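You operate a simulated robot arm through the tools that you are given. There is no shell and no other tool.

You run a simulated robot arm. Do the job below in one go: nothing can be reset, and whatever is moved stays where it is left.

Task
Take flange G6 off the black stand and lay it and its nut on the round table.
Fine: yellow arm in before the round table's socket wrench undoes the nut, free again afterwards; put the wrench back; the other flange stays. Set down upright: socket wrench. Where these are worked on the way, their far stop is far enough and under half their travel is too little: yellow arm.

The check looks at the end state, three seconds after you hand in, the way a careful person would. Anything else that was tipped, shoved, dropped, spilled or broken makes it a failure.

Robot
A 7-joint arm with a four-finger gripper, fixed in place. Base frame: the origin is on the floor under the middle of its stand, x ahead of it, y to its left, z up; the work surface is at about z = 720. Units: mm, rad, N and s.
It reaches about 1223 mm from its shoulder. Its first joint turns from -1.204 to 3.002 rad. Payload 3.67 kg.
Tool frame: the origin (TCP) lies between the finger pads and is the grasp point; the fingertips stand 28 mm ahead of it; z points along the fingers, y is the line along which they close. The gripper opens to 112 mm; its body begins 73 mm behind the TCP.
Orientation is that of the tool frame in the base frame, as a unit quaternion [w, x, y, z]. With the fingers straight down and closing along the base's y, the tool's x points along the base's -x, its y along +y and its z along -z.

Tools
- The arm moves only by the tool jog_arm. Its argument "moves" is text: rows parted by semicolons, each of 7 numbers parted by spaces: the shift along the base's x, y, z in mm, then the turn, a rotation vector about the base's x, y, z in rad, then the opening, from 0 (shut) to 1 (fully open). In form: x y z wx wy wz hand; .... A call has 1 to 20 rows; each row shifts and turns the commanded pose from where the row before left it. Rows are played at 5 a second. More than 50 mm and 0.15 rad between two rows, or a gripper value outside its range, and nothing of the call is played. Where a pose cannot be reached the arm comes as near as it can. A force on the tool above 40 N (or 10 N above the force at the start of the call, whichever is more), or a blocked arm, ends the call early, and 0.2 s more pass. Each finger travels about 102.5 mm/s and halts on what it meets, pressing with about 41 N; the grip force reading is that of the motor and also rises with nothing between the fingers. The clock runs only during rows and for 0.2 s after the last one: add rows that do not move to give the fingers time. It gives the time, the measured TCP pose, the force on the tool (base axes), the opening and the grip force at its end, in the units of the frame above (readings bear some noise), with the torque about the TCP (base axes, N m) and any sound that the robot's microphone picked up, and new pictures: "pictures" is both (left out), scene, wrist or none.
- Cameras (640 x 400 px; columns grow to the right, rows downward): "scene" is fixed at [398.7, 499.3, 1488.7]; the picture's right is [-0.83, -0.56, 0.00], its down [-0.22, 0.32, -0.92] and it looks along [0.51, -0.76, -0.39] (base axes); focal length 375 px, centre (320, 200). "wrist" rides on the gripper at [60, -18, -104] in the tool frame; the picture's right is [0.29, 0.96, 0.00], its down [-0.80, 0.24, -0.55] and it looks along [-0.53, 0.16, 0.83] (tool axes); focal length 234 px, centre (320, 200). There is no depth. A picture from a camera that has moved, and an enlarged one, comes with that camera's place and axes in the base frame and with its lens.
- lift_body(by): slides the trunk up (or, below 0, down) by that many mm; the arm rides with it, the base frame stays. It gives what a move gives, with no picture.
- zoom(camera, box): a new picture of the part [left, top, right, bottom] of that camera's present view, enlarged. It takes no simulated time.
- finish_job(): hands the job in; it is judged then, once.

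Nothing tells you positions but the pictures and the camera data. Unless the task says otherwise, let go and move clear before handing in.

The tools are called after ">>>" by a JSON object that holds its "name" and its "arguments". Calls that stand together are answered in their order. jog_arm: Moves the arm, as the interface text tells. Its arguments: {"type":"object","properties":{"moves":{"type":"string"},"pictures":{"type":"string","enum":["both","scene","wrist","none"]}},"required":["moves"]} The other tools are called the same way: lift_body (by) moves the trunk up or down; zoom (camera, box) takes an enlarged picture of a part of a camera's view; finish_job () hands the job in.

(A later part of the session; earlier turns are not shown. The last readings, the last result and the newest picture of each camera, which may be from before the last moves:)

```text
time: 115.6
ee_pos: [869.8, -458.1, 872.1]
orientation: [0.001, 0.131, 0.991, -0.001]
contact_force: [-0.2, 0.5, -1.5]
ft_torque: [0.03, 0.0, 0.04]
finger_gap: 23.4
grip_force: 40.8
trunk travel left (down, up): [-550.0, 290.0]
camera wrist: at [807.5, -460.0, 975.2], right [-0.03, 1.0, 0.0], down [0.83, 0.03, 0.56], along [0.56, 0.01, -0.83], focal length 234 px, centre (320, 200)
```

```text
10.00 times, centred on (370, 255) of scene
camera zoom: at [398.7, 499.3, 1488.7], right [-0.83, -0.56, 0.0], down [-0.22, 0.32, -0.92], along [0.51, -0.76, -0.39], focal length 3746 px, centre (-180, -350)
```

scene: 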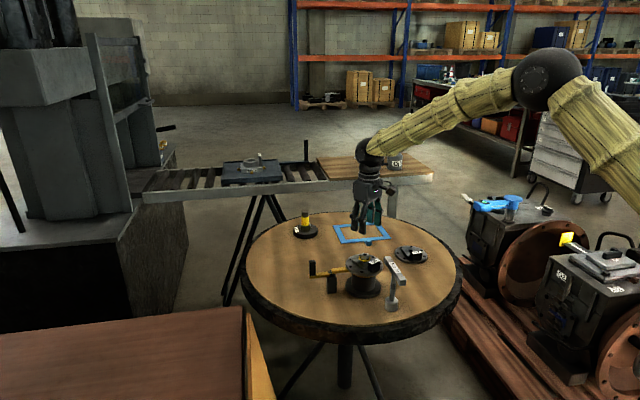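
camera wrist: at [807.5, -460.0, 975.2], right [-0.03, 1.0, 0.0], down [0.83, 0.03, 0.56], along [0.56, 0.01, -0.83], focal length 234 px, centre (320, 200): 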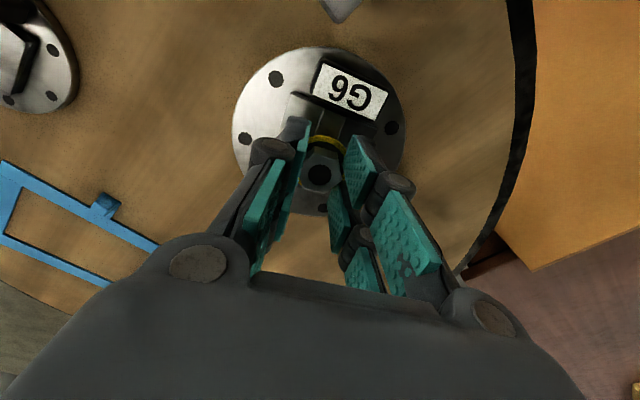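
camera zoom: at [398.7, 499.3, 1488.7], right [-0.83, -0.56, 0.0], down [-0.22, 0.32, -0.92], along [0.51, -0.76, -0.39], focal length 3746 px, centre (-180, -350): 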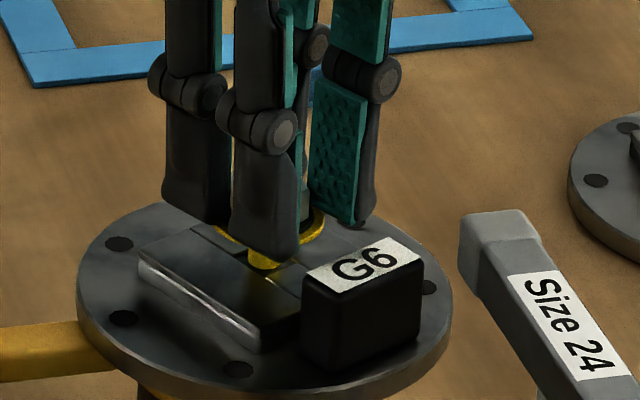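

The nut comes up freely now, with only its own weight. I lift it clear of the stud.

>>> {"name": "jog_arm", "arguments": {"moves": "0 0 6 0 0 0 0; 0 0 10 0 0 0 0; 0 0 15 0 0 0 0; 0 0 25 0 0 0 0; 0 0 30 0 0 0 0; 0 0 0 0 0 0 0", "pictures": "both"}}

>>> {"name": "zoom", "arguments": {"camera": "scene", "box": [335, 215, 405, 275]}}

>>> {"name": "zoom", "arguments": {"camera": "wrist", "box": [220, 40, 420, 240]}}

```text
time: 117.0
ee_pos: [870.2, -459.5, 956.9]
orientation: [-0.001, 0.13, 0.991, -0.002]
contact_force: [0.5, 0.2, -0.9]
ft_torque: [0.03, 0.01, -0.01]
finger_gap: 23.3
grip_force: 41.3
trunk travel left (down, up): [-550.0, 290.0]
camera wrist: at [807.7, -459.7, 1059.8], right [-0.03, 1.0, 0.0], down [0.83, 0.03, 0.55], along [0.55, 0.02, -0.83], focal length 234 px, centre (320, 200)
```

scene: 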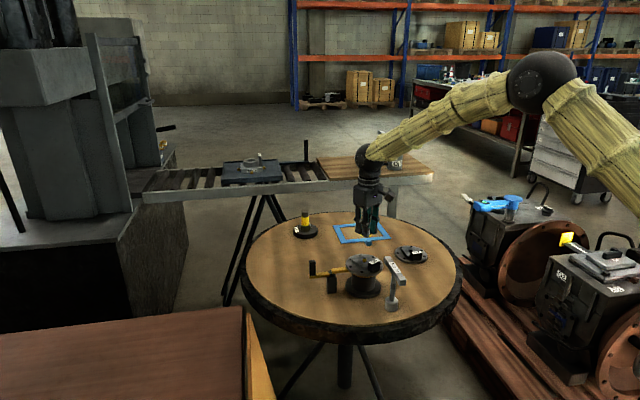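
wrist: 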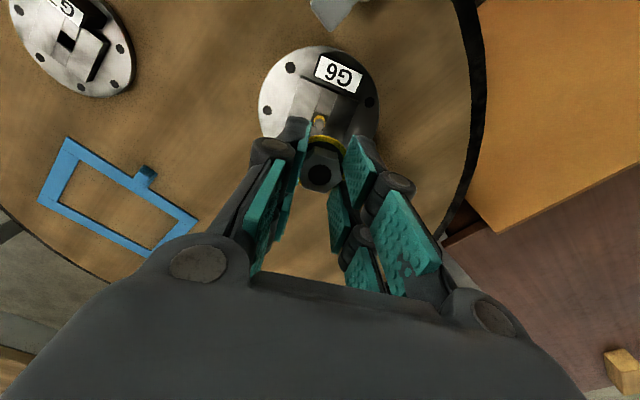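

```text
6.67 times, centred on (370, 245) of scene
camera zoom: at [398.7, 499.3, 1488.7], right [-0.83, -0.56, 0.0], down [-0.22, 0.32, -0.92], along [0.51, -0.76, -0.39], focal length 2498 px, centre (-13, -100)
```

zoom: 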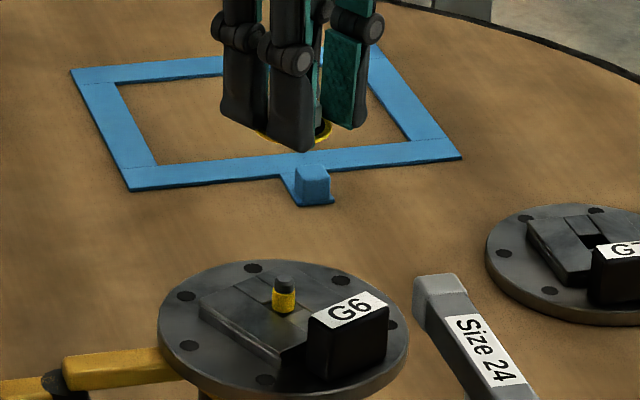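

```text
2.00 times, centred on (320, 140) of wrist
camera zoom: at [807.7, -459.7, 1059.8], right [-0.03, 1.0, 0.0], down [0.83, 0.03, 0.55], along [0.55, 0.02, -0.83], focal length 468 px, centre (320, 320)
```

zoom: 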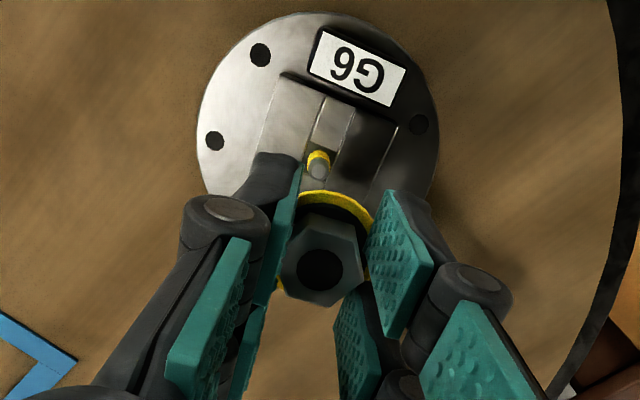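

The nut is off, and the stud stands bare. I carry the nut to a free spot on the table at about (845, -305), between the stand and the near rim, and lower it.

>>> {"name": "jog_arm", "arguments": {"moves": "-6.3 38.6 0 0 0 0 0; -6.3 38.6 0 0 0 0 0; -6.3 38.6 0 0 0 0 0; -6.3 38.7 0 0 0 0 0; 0 0 -40 0 0 0 0; 0 0 -40 0 0 0 0; 0 0 -40 0 0 0 0; 0 0 -40 0 0 0 0; 0 0 -20 0 0 0 0; 0 0 0 0 0 0 0", "pictures": "both"}}

>>> {"name": "zoom", "arguments": {"camera": "scene", "box": [310, 250, 400, 330]}}

```text
time: 119.2
ee_pos: [844.7, -304.5, 778.1]
orientation: [0.002, 0.131, 0.991, -0.001]
contact_force: [0.4, -0.3, 0.2]
ft_torque: [0.01, -0.02, 0.01]
finger_gap: 23.3
grip_force: 41.5
trunk travel left (down, up): [-550.0, 290.0]
camera wrist: at [782.4, -305.3, 881.1], right [-0.03, 1.0, 0.0], down [0.83, 0.03, 0.56], along [0.56, 0.01, -0.83], focal length 234 px, centre (320, 200)
```

scene: 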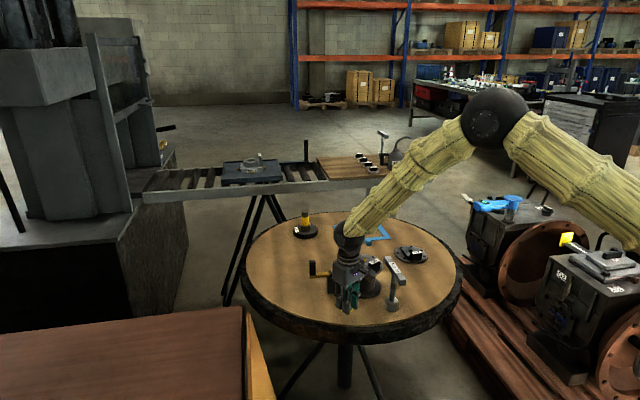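
wrist: 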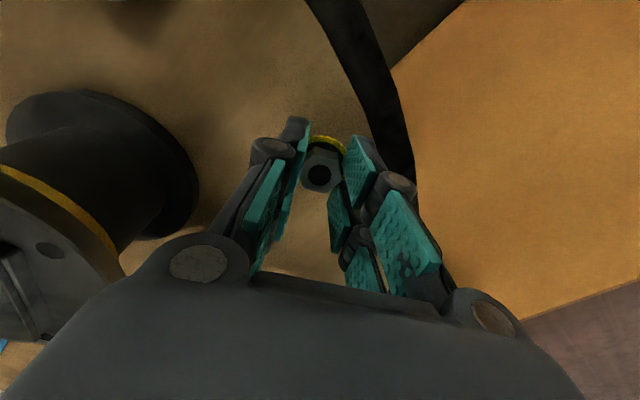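

```text
5.00 times, centred on (355, 290) of scene
camera zoom: at [398.7, 499.3, 1488.7], right [-0.83, -0.56, 0.0], down [-0.22, 0.32, -0.92], along [0.51, -0.76, -0.39], focal length 1873 px, centre (145, -250)
```

zoom: 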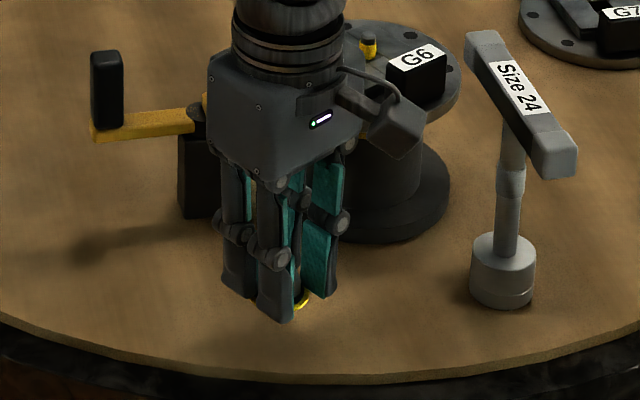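

>>> {"name": "jog_arm", "arguments": {"moves": "0 0 -8 0 0 0 0; 0 0 -6 0 0 0 0; 0 0 -3 0 0 0 0; 0 0 -2 0 0 0 0; 0 0 -2 0 0 0 0; 0 0 0 0 0 0 0", "pictures": "none"}}

>>> {"name": "zoom", "arguments": {"camera": "scene", "box": [325, 280, 385, 320]}}

```text
time: 120.6
ee_pos: [845.3, -303.9, 757.8]
orientation: [0.001, 0.131, 0.991, -0.001]
contact_force: [-0.1, 0.3, -1.2]
ft_torque: [-0.03, -0.01, 0.03]
finger_gap: 23.3
grip_force: 41.7
trunk travel left (down, up): [-550.0, 290.0]
```

```text
10.00 times, centred on (355, 300) of scene
camera zoom: at [398.7, 499.3, 1488.7], right [-0.83, -0.56, 0.0], down [-0.22, 0.32, -0.92], along [0.51, -0.76, -0.39], focal length 3746 px, centre (-30, -800)
```

zoom: 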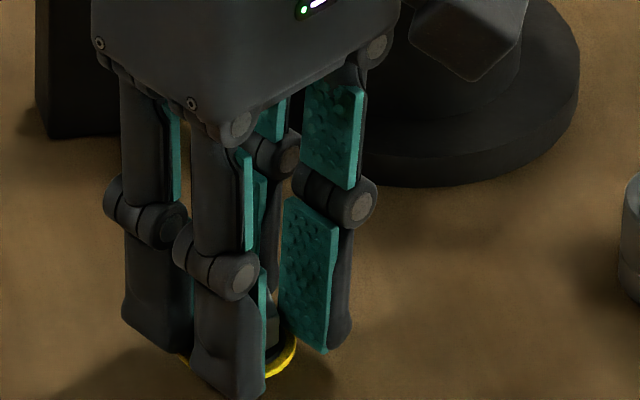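

>>> {"name": "jog_arm", "arguments": {"moves": "0 0 -1.5 0 0 0 0; 0 0 -1.5 0 0 0 0; 0 0 -1.5 0 0 0 0; 0 0 -1 0 0 0 0; 0 0 0 0 0 0 0", "pictures": "none"}}

>>> {"name": "zoom", "arguments": {"camera": "scene", "box": [325, 280, 385, 320]}}

```text
time: 121.8
ee_pos: [843.4, -303.9, 751.0]
orientation: [0.001, 0.131, 0.991, -0.001]
contact_force: [-0.1, -0.2, -0.6]
ft_torque: [0.02, 0.04, -0.02]
finger_gap: 23.6
grip_force: 41.3
trunk travel left (down, up): [-550.0, 290.0]
```

```text
10.00 times, centred on (355, 300) of scene
camera zoom: at [398.7, 499.3, 1488.7], right [-0.83, -0.56, 0.0], down [-0.22, 0.32, -0.92], along [0.51, -0.76, -0.39], focal length 3746 px, centre (-30, -800)
```

zoom: 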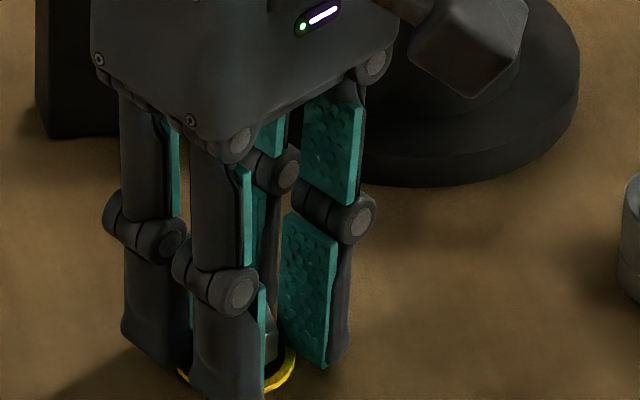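

>>> {"name": "jog_arm", "arguments": {"moves": "0 0 -1 0 0 0 0; 0 0 -1 0 0 0 0; 0 0 0 0 0 0 0", "pictures": "wrist"}}

>>> {"name": "zoom", "arguments": {"camera": "wrist", "box": [240, 80, 420, 240]}}

>>> {"name": "zoom", "arguments": {"camera": "scene", "box": [325, 290, 375, 330]}}

```text
time: 122.6
ee_pos: [844.1, -303.7, 750.2]
orientation: [0.001, 0.131, 0.991, -0.001]
contact_force: [0.4, 0.0, 1.9]
ft_torque: [0.01, 0.03, 0.0]
finger_gap: 23.4
grip_force: 41.1
trunk travel left (down, up): [-550.0, 290.0]
camera wrist: at [782.6, -304.9, 853.0], right [-0.03, 1.0, 0.0], down [0.83, 0.03, 0.56], along [0.56, 0.01, -0.83], focal length 234 px, centre (320, 200)
```

wrist: 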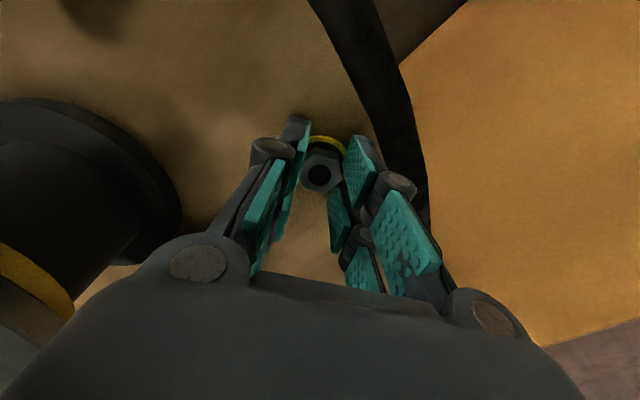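

```text
2.50 times, centred on (330, 160) of wrist
camera zoom: at [782.6, -304.9, 853.0], right [-0.03, 1.0, 0.0], down [0.83, 0.03, 0.56], along [0.56, 0.01, -0.83], focal length 585 px, centre (295, 300)
```

zoom: 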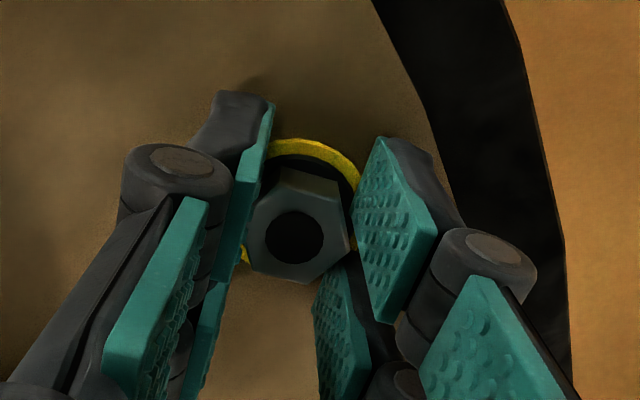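

```text
10.00 times, centred on (350, 310) of scene
camera zoom: at [398.7, 499.3, 1488.7], right [-0.83, -0.56, 0.0], down [-0.22, 0.32, -0.92], along [0.51, -0.76, -0.39], focal length 3746 px, centre (20, -900)
```

zoom: 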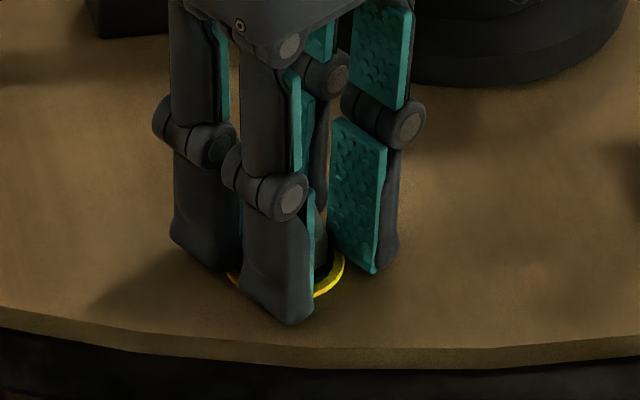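

The nut touches the table, but only about 25 mm from the rim. I lift it a little and set it further inboard.

>>> {"name": "jog_arm", "arguments": {"moves": "0 0 8 0 0 0 0; 9 -14 2 0 0 0 0; 9 -14 0 0 0 0 0; 0 0 -4 0 0 0 0; 0 0 -3 0 0 0 0; 0 0 -2 0 0 0 0; 0 0 -1 0 0 0 0; 0 0 0 0 0 0 0", "pictures": "none"}}

>>> {"name": "zoom", "arguments": {"camera": "scene", "box": [315, 270, 395, 334]}}

```text
time: 124.4
ee_pos: [862.9, -332.3, 749.8]
orientation: [0.001, 0.132, 0.991, -0.001]
contact_force: [0.0, 0.1, -0.3]
ft_torque: [0.01, -0.02, 0.0]
finger_gap: 23.6
grip_force: 41.5
trunk travel left (down, up): [-550.0, 290.0]
```

```text
6.25 times, centred on (355, 302) of scene
camera zoom: at [398.7, 499.3, 1488.7], right [-0.83, -0.56, 0.0], down [-0.22, 0.32, -0.92], along [0.51, -0.76, -0.39], focal length 2341 px, centre (101, -438)
```

zoom: 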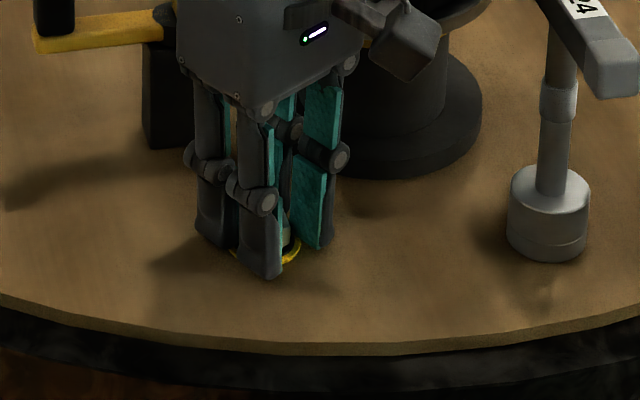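

>>> {"name": "jog_arm", "arguments": {"moves": "0 0 -0.8 0 0 0 0; 0 0 0 0 0 0 0.25; 0 0 0 0 0 0 0.3; 0 0 0 0 0 0 0.4; 0 0 0 0 0 0 0.4", "pictures": "none"}}

>>> {"name": "jog_arm", "arguments": {"moves": "0 0 10 0 0 0 0.4; 0 0 25 0 0 0 0.4; 0 0 40 0 0 0 0.4; 0 0 45 0 0 0 0.4; 0 0 45 0 0 0 0.5; 0 0 35 0 0 0 0.6; 0 0 0 0 0 0 0.6", "pictures": "both"}}

>>> {"name": "zoom", "arguments": {"camera": "scene", "box": [300, 240, 410, 330]}}

```text
time: 125.6
ee_pos: [862.5, -332.6, 749.6]
orientation: [0.001, 0.13, 0.991, -0.001]
contact_force: [-0.6, 0.8, -0.4]
ft_torque: [0.02, -0.03, -0.01]
finger_gap: 45.0
grip_force: 0.1
trunk travel left (down, up): [-550.0, 290.0]
```

```text
time: 127.2
ee_pos: [860.9, -333.8, 950.0]
orientation: [0.0, 0.131, 0.991, 0.0]
contact_force: [0.7, -0.5, -0.5]
ft_torque: [-0.04, 0.02, 0.03]
finger_gap: 67.1
grip_force: 0.0
trunk travel left (down, up): [-550.0, 290.0]
camera wrist: at [800.0, -333.8, 1052.4], right [-0.03, 1.0, 0.0], down [0.83, 0.03, 0.55], along [0.55, 0.02, -0.83], focal length 234 px, centre (320, 200)
```

scene: 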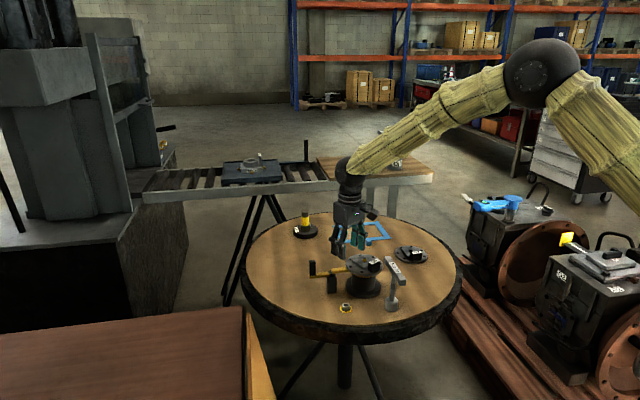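
wrist: 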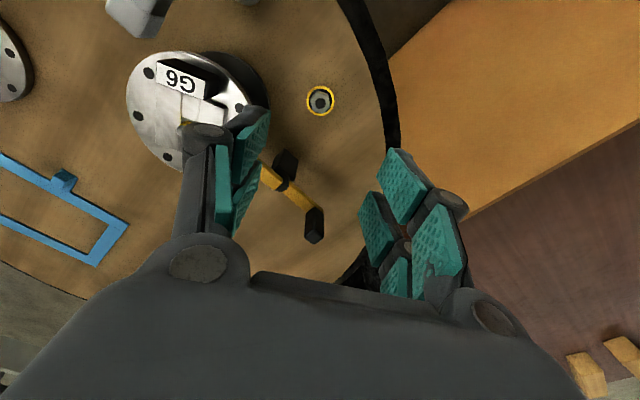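

```text
4.44 times, centred on (355, 285) of scene
camera zoom: at [398.7, 499.3, 1488.7], right [-0.83, -0.56, 0.0], down [-0.22, 0.32, -0.92], along [0.51, -0.76, -0.39], focal length 1665 px, centre (164, -178)
```

zoom: 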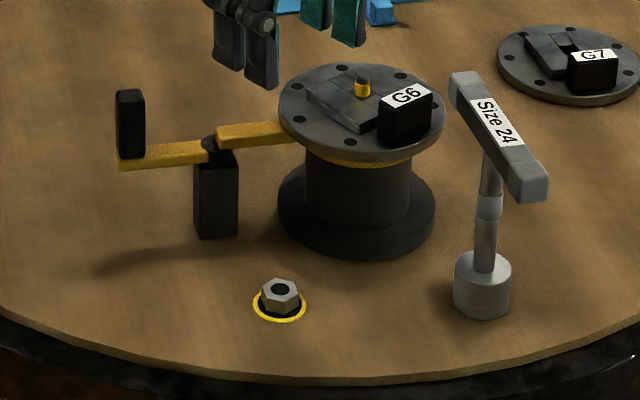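

The nut lies flat on the table. Next: free the yellow arm. I go over its black grip with the hand turned to match it.

>>> {"name": "jog_arm", "arguments": {"moves": "22 -0.3 0 0 0 -0.131 0.6; 22 -0.3 0 0 0 -0.131 0.6; 22 -0.3 0 0 0 -0.131 0.6; 22 -0.3 0 0 0 -0.131 0.6; 22 -0.3 0 0 0 -0.131 0.6; 22 -0.3 0 0 0 -0.131 0.6; 0 0 0 0 0 0 0.6", "pictures": "wrist"}}

>>> {"name": "zoom", "arguments": {"camera": "wrist", "box": [180, 40, 420, 200]}}

```text
time: 128.8
ee_pos: [993.5, -333.5, 950.2]
orientation: [0.0, 0.502, 0.865, -0.001]
contact_force: [0.2, 0.0, -0.5]
ft_torque: [0.04, 0.02, 0.0]
finger_gap: 67.2
grip_force: 0.1
trunk travel left (down, up): [-550.0, 290.0]
camera wrist: at [949.6, -289.8, 1053.0], right [0.69, 0.73, 0.0], down [0.6, -0.57, 0.56], along [0.4, -0.38, -0.83], focal length 234 px, centre (320, 200)
```

wrist: 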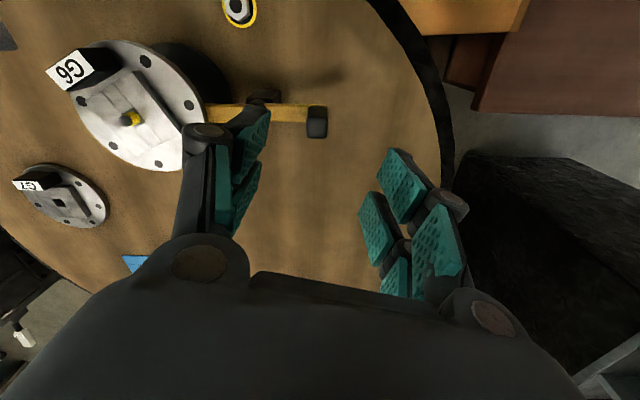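

```text
2.50 times, centred on (300, 120) of wrist
camera zoom: at [949.6, -289.8, 1053.0], right [0.69, 0.73, 0.0], down [0.6, -0.57, 0.56], along [0.4, -0.38, -0.83], focal length 585 px, centre (370, 400)
```

zoom: 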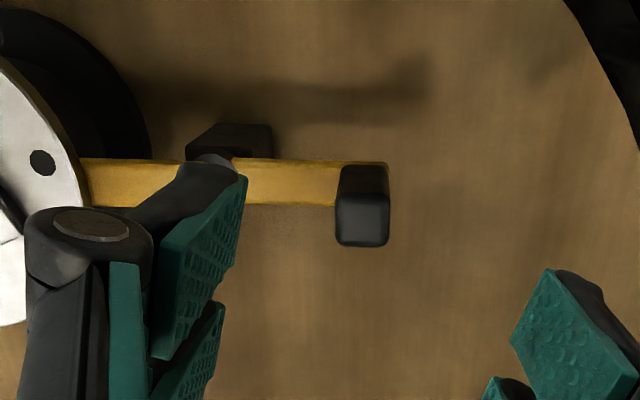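

>>> {"name": "jog_arm", "arguments": {"moves": "-3 -1 -15 0 0 0.145 0.6; 0 0 -30 0 0 0.145 0.6; 0 0 -30 0 0 0 0.6; 0 0 -25 0 0 0 0.6; 0 0 -9 0 0 0 0.6; 0 0 0 0 0 0 0.4; 0 0 0 0 0 0 0.2; 0 0 0 0 0 0 0; 0 0 0 0 0 0 0; 0 0 0 0 0 0 0", "pictures": "wrist"}}

>>> {"name": "zoom", "arguments": {"camera": "scene", "box": [305, 240, 395, 310]}}

```text
time: 131.0
ee_pos: [990.8, -333.3, 841.1]
orientation: [0.0, 0.371, 0.929, -0.001]
contact_force: [-9.3, 3.6, -3.1]
ft_torque: [0.01, 0.16, -0.6]
finger_gap: 20.1
grip_force: 45.1
trunk travel left (down, up): [-550.0, 290.0]
camera wrist: at [936.0, -305.5, 943.1], right [0.45, 0.89, 0.0], down [0.74, -0.37, 0.55], along [0.49, -0.25, -0.83], focal length 234 px, centre (320, 200)
```

wrist: 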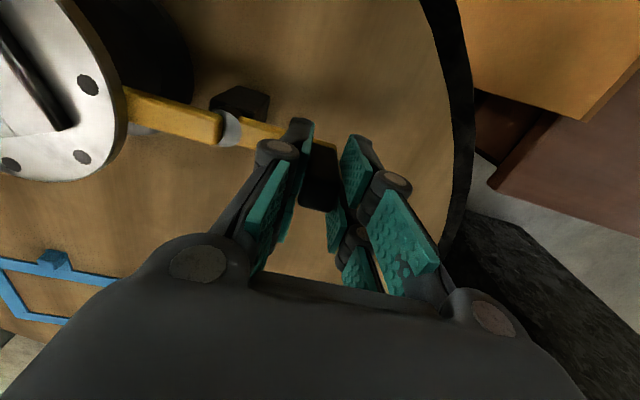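

```text
5.71 times, centred on (350, 275) of scene
camera zoom: at [398.7, 499.3, 1488.7], right [-0.83, -0.56, 0.0], down [-0.22, 0.32, -0.92], along [0.51, -0.76, -0.39], focal length 2141 px, centre (149, -229)
```

zoom: 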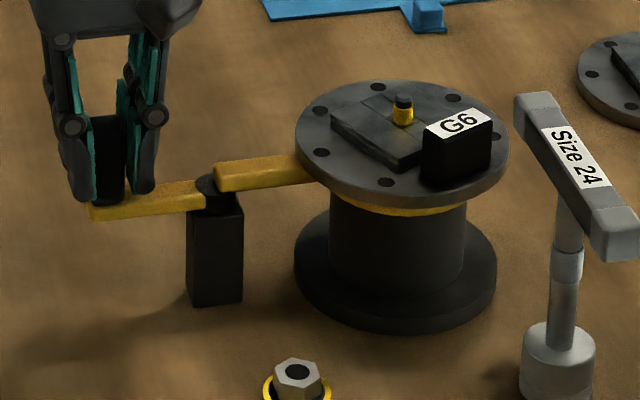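

The grip is held. I swing the arm back counter-clockwise about its pivot.

>>> {"name": "jog_arm", "arguments": {"moves": "-5.8 4.5 0 0 0 0.12 0; -6.4 3.9 0 0 0 0.12 0; -6.7 3 0 0 0 0.12 0; -7.1 2.2 0 0 0 0.12 0; 0 0 0 0 0 0 0", "pictures": "none"}}

>>> {"name": "zoom", "arguments": {"camera": "scene", "box": [305, 240, 395, 310]}}

```text
time: 132.2
ee_pos: [964.4, -320.5, 839.4]
orientation: [0.001, 0.138, 0.99, -0.001]
contact_force: [-10.9, 11.1, -4.6]
ft_torque: [0.15, 0.14, -0.76]
finger_gap: 19.8
grip_force: 44.7
trunk travel left (down, up): [-550.0, 290.0]
```

```text
5.71 times, centred on (350, 275) of scene
camera zoom: at [398.7, 499.3, 1488.7], right [-0.83, -0.56, 0.0], down [-0.22, 0.32, -0.92], along [0.51, -0.76, -0.39], focal length 2141 px, centre (149, -229)
```

zoom: 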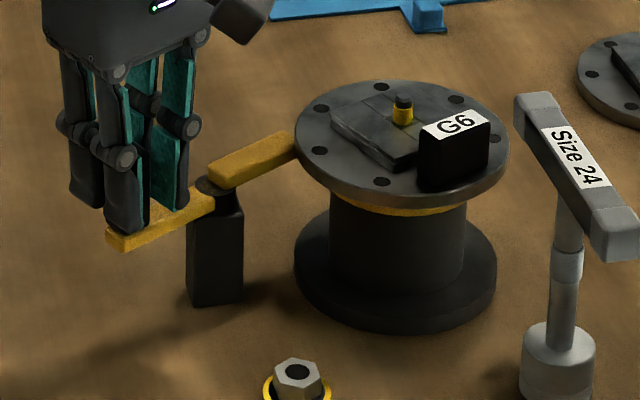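

>>> {"name": "jog_arm", "arguments": {"moves": "-7.2 2.5 0 0 0 0.12 0; -7.4 0.5 0 0 0 0.12 0; -7.4 -0.4 0 0 0 0.12 0; 0 0 0 0 0 0 0", "pictures": "none"}}

>>> {"name": "zoom", "arguments": {"camera": "scene", "box": [305, 240, 395, 310]}}

```text
time: 133.2
ee_pos: [943.4, -317.1, 840.9]
orientation: [0.002, -0.042, 0.999, 0.0]
contact_force: [-14.3, 10.8, -7.7]
ft_torque: [0.17, -0.13, -0.81]
finger_gap: 20.2
grip_force: 45.2
trunk travel left (down, up): [-550.0, 290.0]
```

```text
5.71 times, centred on (350, 275) of scene
camera zoom: at [398.7, 499.3, 1488.7], right [-0.83, -0.56, 0.0], down [-0.22, 0.32, -0.92], along [0.51, -0.76, -0.39], focal length 2141 px, centre (149, -229)
```

zoom: 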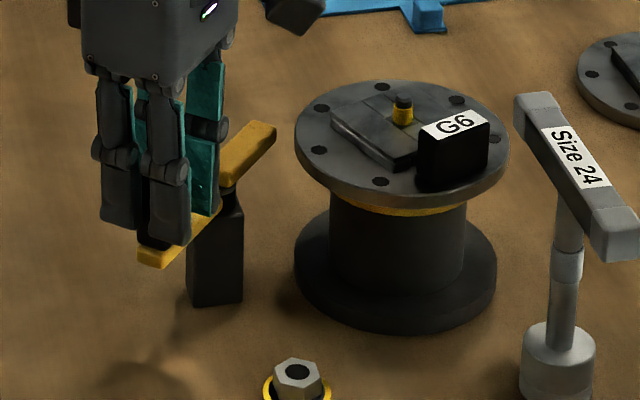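

>>> {"name": "jog_arm", "arguments": {"moves": "-3.5 0 0 0 0 0.06 0; -3 -0.5 0 0 0 0.05 0; 0 0 0 0 0 0 0", "pictures": "none"}}

>>> {"name": "zoom", "arguments": {"camera": "scene", "box": [305, 240, 395, 310]}}

```text
time: 134.0
ee_pos: [939.6, -318.3, 840.6]
orientation: [0.003, -0.097, 0.995, -0.001]
contact_force: [20.5, 6.5, -4.7]
ft_torque: [0.26, -1.31, -0.72]
finger_gap: 21.4
grip_force: 44.8
trunk travel left (down, up): [-550.0, 290.0]
```

```text
5.71 times, centred on (350, 275) of scene
camera zoom: at [398.7, 499.3, 1488.7], right [-0.83, -0.56, 0.0], down [-0.22, 0.32, -0.92], along [0.51, -0.76, -0.39], focal length 2141 px, centre (149, -229)
```

zoom: 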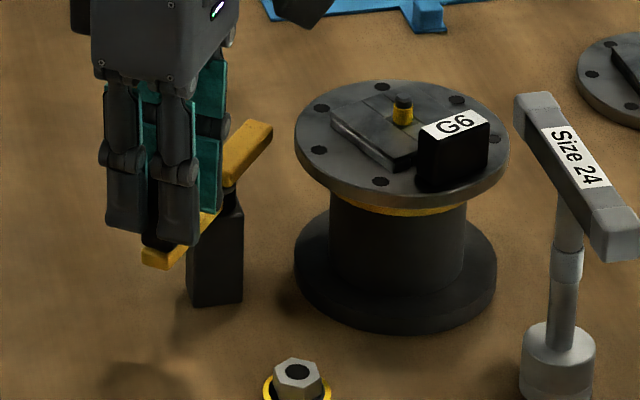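

The arm has reached its outer stop, at its starting position. I ease off, release the grip and rise.

>>> {"name": "jog_arm", "arguments": {"moves": "3 0 0 0 0 -0.05 0; 0 0 0 0 0 0 0.3; 0 0 0 0 0 0 0.45; 0 0 0 0 0 0 0.45; 0 0 20 0 0 0 0.45; 0 0 30 0 0 0 0.45; 0 0 40 0 0 0 0.6; 0 0 40 0 0 0 0.6; 0 0 0 0 0 0 0.6", "pictures": "both"}}

>>> {"name": "zoom", "arguments": {"camera": "scene", "box": [300, 230, 420, 320]}}

>>> {"name": "zoom", "arguments": {"camera": "wrist", "box": [0, 0, 320, 160]}}

```text
time: 136.0
ee_pos: [938.2, -319.1, 968.9]
orientation: [0.001, -0.07, 0.998, 0.0]
contact_force: [0.8, -0.5, -0.3]
ft_torque: [0.01, 0.03, -0.02]
finger_gap: 67.5
grip_force: 0.0
trunk travel left (down, up): [-550.0, 290.0]
camera wrist: at [882.9, -344.5, 1071.8], right [-0.42, 0.91, 0.0], down [0.75, 0.35, 0.55], along [0.5, 0.23, -0.83], focal length 234 px, centre (320, 200)
```

scene: 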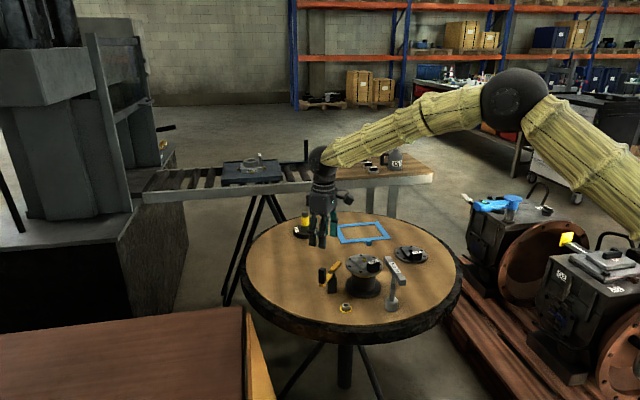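
wrist: 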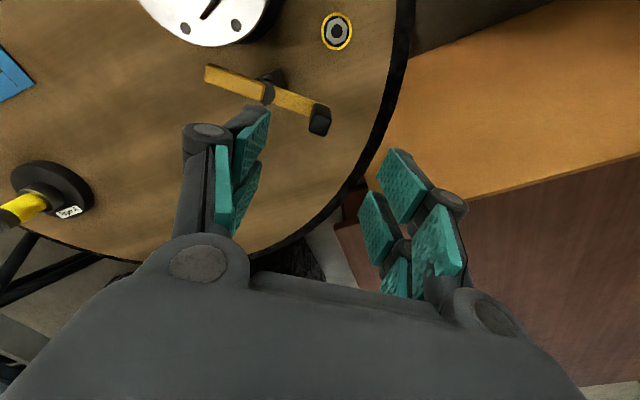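

```text
4.44 times, centred on (360, 275) of scene
camera zoom: at [398.7, 499.3, 1488.7], right [-0.83, -0.56, 0.0], down [-0.22, 0.32, -0.92], along [0.51, -0.76, -0.39], focal length 1665 px, centre (142, -133)
```

zoom: 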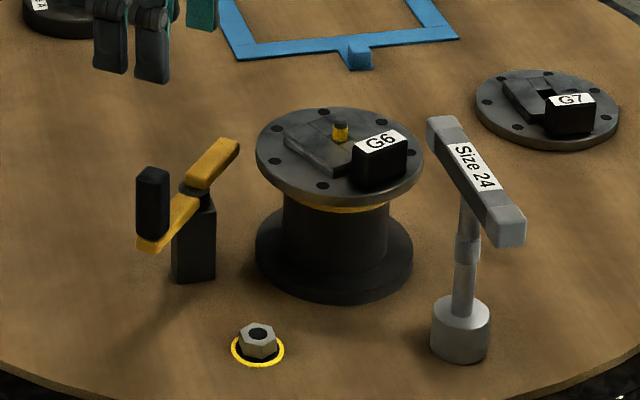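

```text
2.00 times, centred on (160, 80) of wrist
camera zoom: at [882.9, -344.5, 1071.8], right [-0.42, 0.91, 0.0], down [0.75, 0.35, 0.55], along [0.5, 0.23, -0.83], focal length 468 px, centre (640, 440)
```

zoom: 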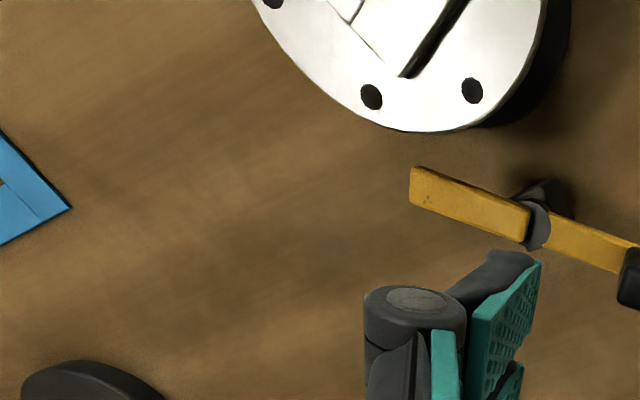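

The yellow arm is free at its starting position. Now the flange: I go above it to look closely at the raised slab and the G6 block as gripping places.

>>> {"name": "jog_arm", "arguments": {"moves": "-17.3 -35 -5 0 0 -0.1325 1; -17.3 -35 -5 0 0 -0.1325 1; -17.3 -35 -5 0 0 -0.1325 1; -17.3 -35 -5 0 0 -0.1325 1; 0 0 -20 0 0 0 1; 0 0 0 0 0 0 1", "pictures": "both"}}

>>> {"name": "zoom", "arguments": {"camera": "wrist", "box": [220, 30, 420, 190]}}

>>> {"name": "zoom", "arguments": {"camera": "scene", "box": [345, 240, 395, 280]}}

```text
time: 137.4
ee_pos: [870.3, -459.3, 930.2]
orientation: [0.001, 0.194, 0.981, -0.001]
contact_force: [-0.5, 0.3, 0.4]
ft_torque: [0.0, -0.01, -0.01]
finger_gap: 112.0
grip_force: 0.0
trunk travel left (down, up): [-550.0, 290.0]
camera wrist: at [808.7, -452.0, 1033.3], right [0.1, 1.0, 0.0], down [0.83, -0.08, 0.56], along [0.55, -0.06, -0.83], focal length 234 px, centre (320, 200)
```

scene: 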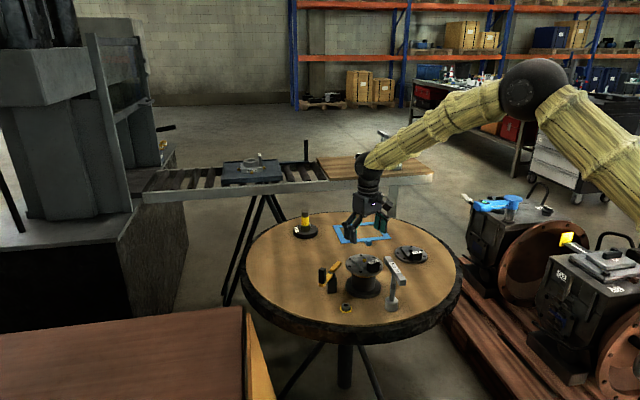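
wrist: 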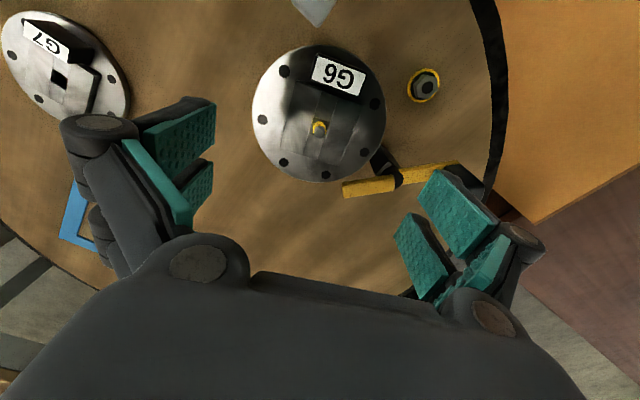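

```text
2.50 times, centred on (320, 110) of wrist
camera zoom: at [808.7, -452.0, 1033.3], right [0.1, 1.0, 0.0], down [0.83, -0.08, 0.56], along [0.55, -0.06, -0.83], focal length 585 px, centre (320, 425)
```

zoom: 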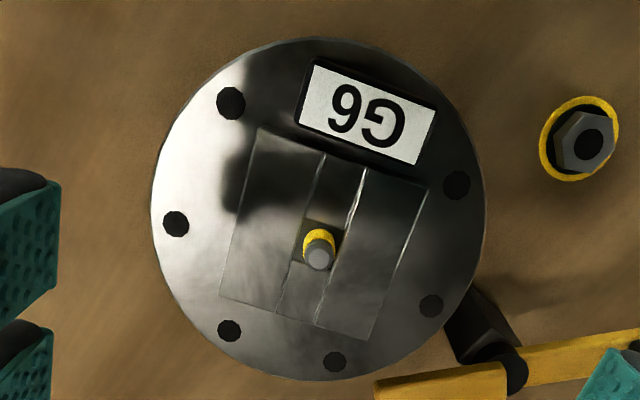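

```text
10.00 times, centred on (370, 260) of scene
camera zoom: at [398.7, 499.3, 1488.7], right [-0.83, -0.56, 0.0], down [-0.22, 0.32, -0.92], along [0.51, -0.76, -0.39], focal length 3746 px, centre (-180, -400)
```

zoom: 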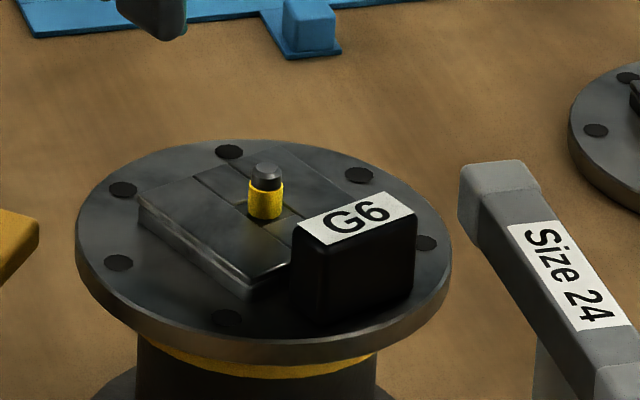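

The slab is a 61 × 61 mm raised square centred on the flange and aligned with my hand, so I can grip it across, right over the centre of gravity. I part-close the fingers and lower them beside the slab.

>>> {"name": "jog_arm", "arguments": {"moves": "1.7 -0.7 0 0 0 0 0.7; 0 0 -25 0 0 0 0.7; 0 0 -25 0 0 0 0.7; 0 0 -20 0 0 0 0.7; 0 0 -8 0 0 0 0.7; 0 0 0 0 0 0 0.7", "pictures": "wrist"}}

>>> {"name": "zoom", "arguments": {"camera": "wrist", "box": [200, 60, 440, 260]}}

>>> {"name": "zoom", "arguments": {"camera": "scene", "box": [345, 240, 395, 280]}}

```text
time: 138.8
ee_pos: [872.0, -460.9, 852.1]
orientation: [0.001, 0.193, 0.981, -0.001]
contact_force: [0.2, 0.3, -0.5]
ft_torque: [-0.05, 0.02, 0.01]
finger_gap: 78.7
grip_force: 0.1
trunk travel left (down, up): [-550.0, 290.0]
camera wrist: at [811.1, -453.1, 954.7], right [0.1, 1.0, 0.0], down [0.83, -0.08, 0.56], along [0.55, -0.05, -0.83], focal length 234 px, centre (320, 200)
```

wrist: 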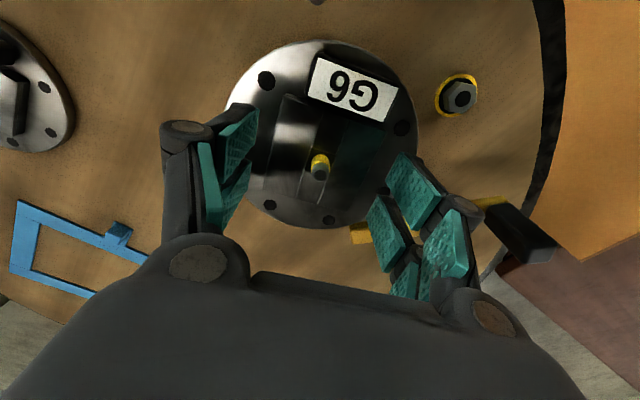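

```text
2.00 times, centred on (320, 160) of wrist
camera zoom: at [811.1, -453.1, 954.7], right [0.1, 1.0, 0.0], down [0.83, -0.08, 0.56], along [0.55, -0.05, -0.83], focal length 468 px, centre (320, 280)
```

zoom: 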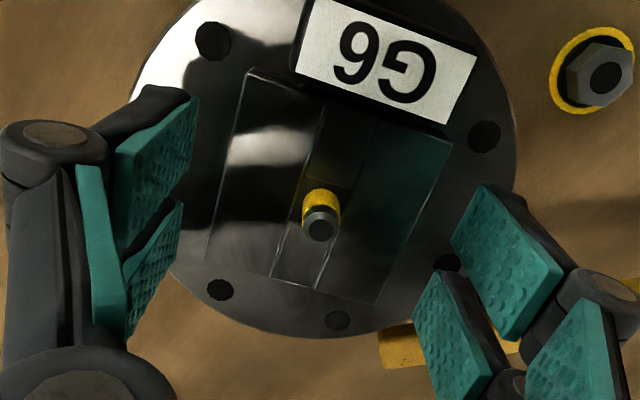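

```text
10.00 times, centred on (370, 260) of scene
camera zoom: at [398.7, 499.3, 1488.7], right [-0.83, -0.56, 0.0], down [-0.22, 0.32, -0.92], along [0.51, -0.76, -0.39], focal length 3746 px, centre (-180, -400)
```

zoom: 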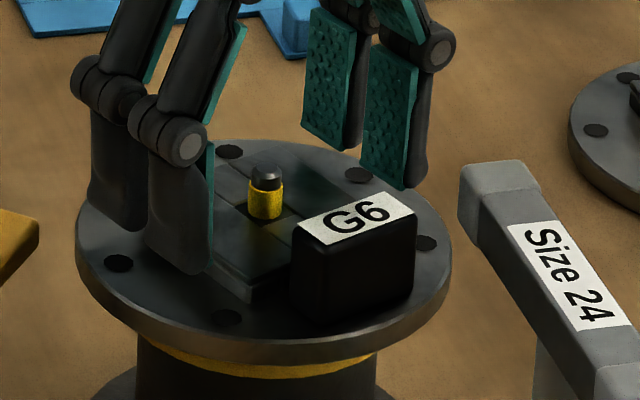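

>>> {"name": "jog_arm", "arguments": {"moves": "0 0 -3 0 0 0 0.7; 0 0 -2 0 0 0 0.7; 0 0 -2 0 0 0 0.7; 0 0 -2 0 0 0 0.7; 0 0 0 0 0 0 0.7", "pictures": "none"}}

>>> {"name": "zoom", "arguments": {"camera": "scene", "box": [345, 240, 395, 280]}}

```text
time: 140.0
ee_pos: [873.3, -460.3, 843.5]
orientation: [0.001, 0.193, 0.981, -0.001]
contact_force: [-0.8, -0.7, 0.1]
ft_torque: [0.04, 0.0, 0.0]
finger_gap: 78.3
grip_force: 0.0
trunk travel left (down, up): [-550.0, 290.0]
```

```text
10.00 times, centred on (370, 260) of scene
camera zoom: at [398.7, 499.3, 1488.7], right [-0.83, -0.56, 0.0], down [-0.22, 0.32, -0.92], along [0.51, -0.76, -0.39], focal length 3746 px, centre (-180, -400)
```

zoom: 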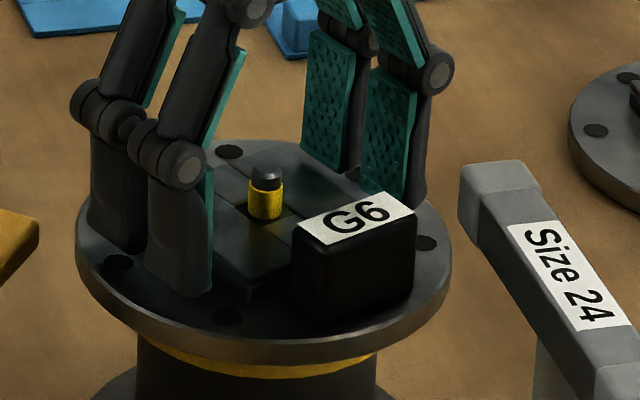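

>>> {"name": "jog_arm", "arguments": {"moves": "0 0 -1.5 0 0 0 0.7; 0 0 -1 0 0 0 0.7; 0 0 -1 0 0 0 0.7; 0 0 -1 0 0 0 0.7; 0 0 0 0 0 0 0.7", "pictures": "none"}}

>>> {"name": "zoom", "arguments": {"camera": "scene", "box": [345, 240, 395, 280]}}

```text
time: 141.2
ee_pos: [872.1, -459.5, 837.6]
orientation: [0.0, 0.192, 0.981, -0.001]
contact_force: [-0.2, 0.1, -0.4]
ft_torque: [-0.03, 0.04, -0.02]
finger_gap: 78.5
grip_force: 0.1
trunk travel left (down, up): [-550.0, 290.0]
```

```text
10.00 times, centred on (370, 260) of scene
camera zoom: at [398.7, 499.3, 1488.7], right [-0.83, -0.56, 0.0], down [-0.22, 0.32, -0.92], along [0.51, -0.76, -0.39], focal length 3746 px, centre (-180, -400)
```

zoom: 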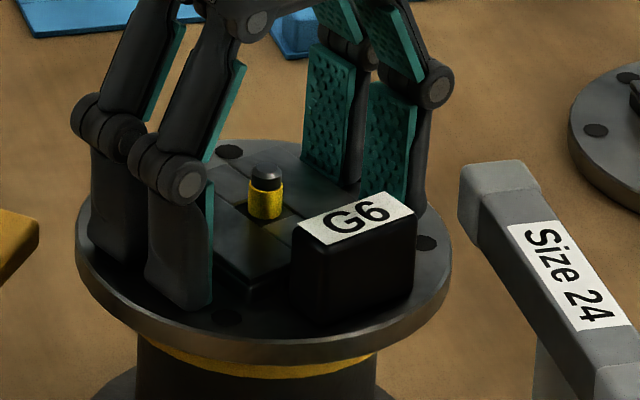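

>>> {"name": "jog_arm", "arguments": {"moves": "0 0 -1 0 0 0 0.7; 0 0 -1 0 0 0 0.7; 0 0 -1 0 0 0 0.7; 0 0 0 0 0 0 0.7", "pictures": "none"}}

>>> {"name": "zoom", "arguments": {"camera": "scene", "box": [345, 240, 395, 280]}}

```text
time: 142.2
ee_pos: [871.2, -459.9, 835.6]
orientation: [0.001, 0.193, 0.981, -0.001]
contact_force: [-0.3, -0.5, 0.0]
ft_torque: [-0.01, 0.0, -0.05]
finger_gap: 78.3
grip_force: 0.1
trunk travel left (down, up): [-550.0, 290.0]
```

```text
10.00 times, centred on (370, 260) of scene
camera zoom: at [398.7, 499.3, 1488.7], right [-0.83, -0.56, 0.0], down [-0.22, 0.32, -0.92], along [0.51, -0.76, -0.39], focal length 3746 px, centre (-180, -400)
```

zoom: 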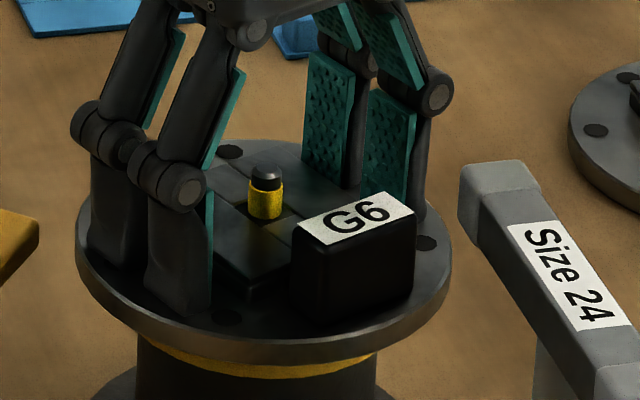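

>>> {"name": "jog_arm", "arguments": {"moves": "0 0 -1 0 0 0 0.7; 0 0 -1 0 0 0 0.7; 0 0 -1 0 0 0 0.7; 0 0 0 0 0 0 0.7", "pictures": "wrist"}}

>>> {"name": "zoom", "arguments": {"camera": "scene", "box": [345, 240, 395, 280]}}

>>> {"name": "zoom", "arguments": {"camera": "wrist", "box": [200, 60, 440, 260]}}

```text
time: 143.2
ee_pos: [870.9, -460.9, 831.3]
orientation: [0.001, 0.192, 0.981, -0.001]
contact_force: [0.5, -0.7, 0.3]
ft_torque: [-0.03, -0.01, 0.01]
finger_gap: 78.6
grip_force: 0.1
trunk travel left (down, up): [-550.0, 290.0]
camera wrist: at [810.8, -453.1, 935.4], right [0.1, 1.0, 0.0], down [0.83, -0.08, 0.56], along [0.55, -0.05, -0.83], focal length 234 px, centre (320, 200)
```

wrist: 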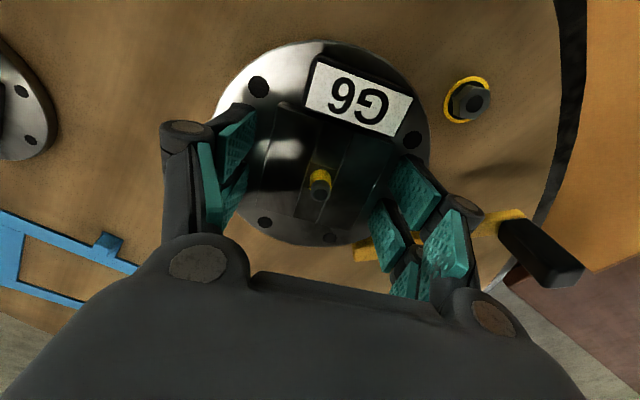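

```text
10.00 times, centred on (370, 260) of scene
camera zoom: at [398.7, 499.3, 1488.7], right [-0.83, -0.56, 0.0], down [-0.22, 0.32, -0.92], along [0.51, -0.76, -0.39], focal length 3746 px, centre (-180, -400)
```

zoom: 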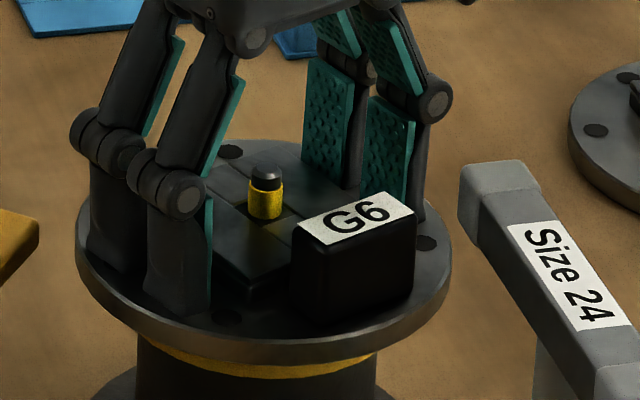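

```text
2.00 times, centred on (320, 160) of wrist
camera zoom: at [810.8, -453.1, 935.4], right [0.1, 1.0, 0.0], down [0.83, -0.08, 0.56], along [0.55, -0.05, -0.83], focal length 468 px, centre (320, 280)
```

zoom: 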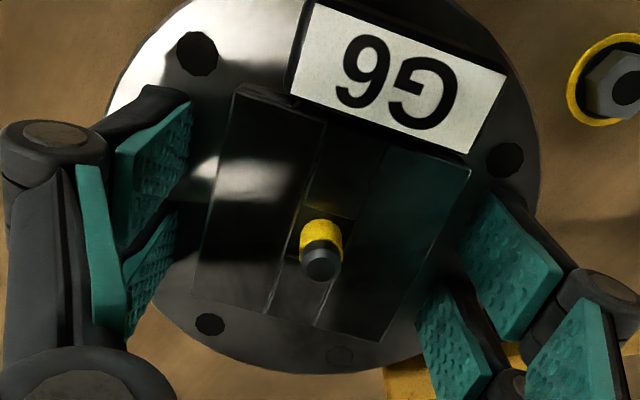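

The half-open fingertips ride higher than nominal, so they are still about 4 mm above the flange. I lower on until they just touch.

>>> {"name": "jog_arm", "arguments": {"moves": "0 0 -1 0 0 0 0.7; 0 0 -1 0 0 0 0.7; 0 0 -1 0 0 0 0.7; 0 0 0 0 0 0 0.7", "pictures": "none"}}

>>> {"name": "zoom", "arguments": {"camera": "scene", "box": [345, 240, 395, 280]}}

```text
time: 144.2
ee_pos: [872.6, -460.2, 829.8]
orientation: [0.001, 0.192, 0.981, -0.002]
contact_force: [0.3, -0.4, 0.2]
ft_torque: [0.01, -0.02, -0.02]
finger_gap: 78.4
grip_force: 0.0
trunk travel left (down, up): [-550.0, 290.0]
```

```text
10.00 times, centred on (370, 260) of scene
camera zoom: at [398.7, 499.3, 1488.7], right [-0.83, -0.56, 0.0], down [-0.22, 0.32, -0.92], along [0.51, -0.76, -0.39], focal length 3746 px, centre (-180, -400)
```

zoom: 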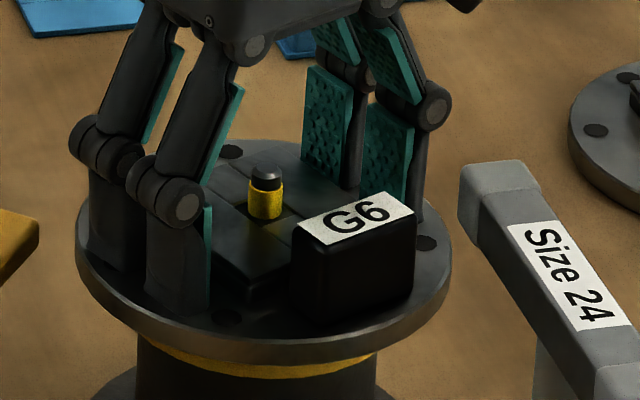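

>>> {"name": "jog_arm", "arguments": {"moves": "0 0 -1 0 0 0 0.7; 0 0 -1 0 0 0 0.7; 0 0 -1 0 0 0 0.7; 0 0 0 0 0 0 0.7", "pictures": "none"}}

>>> {"name": "zoom", "arguments": {"camera": "scene", "box": [345, 240, 395, 280]}}

```text
time: 145.2
ee_pos: [872.1, -460.8, 826.9]
orientation: [0.002, 0.192, 0.981, -0.002]
contact_force: [0.2, -1.3, 4.1]
ft_torque: [0.12, -0.02, 0.01]
finger_gap: 78.9
grip_force: 0.7
trunk travel left (down, up): [-550.0, 290.0]
```

```text
10.00 times, centred on (370, 260) of scene
camera zoom: at [398.7, 499.3, 1488.7], right [-0.83, -0.56, 0.0], down [-0.22, 0.32, -0.92], along [0.51, -0.76, -0.39], focal length 3746 px, centre (-180, -400)
```

zoom: 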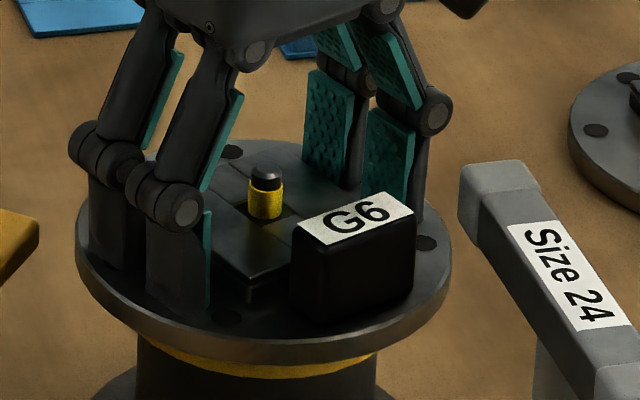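

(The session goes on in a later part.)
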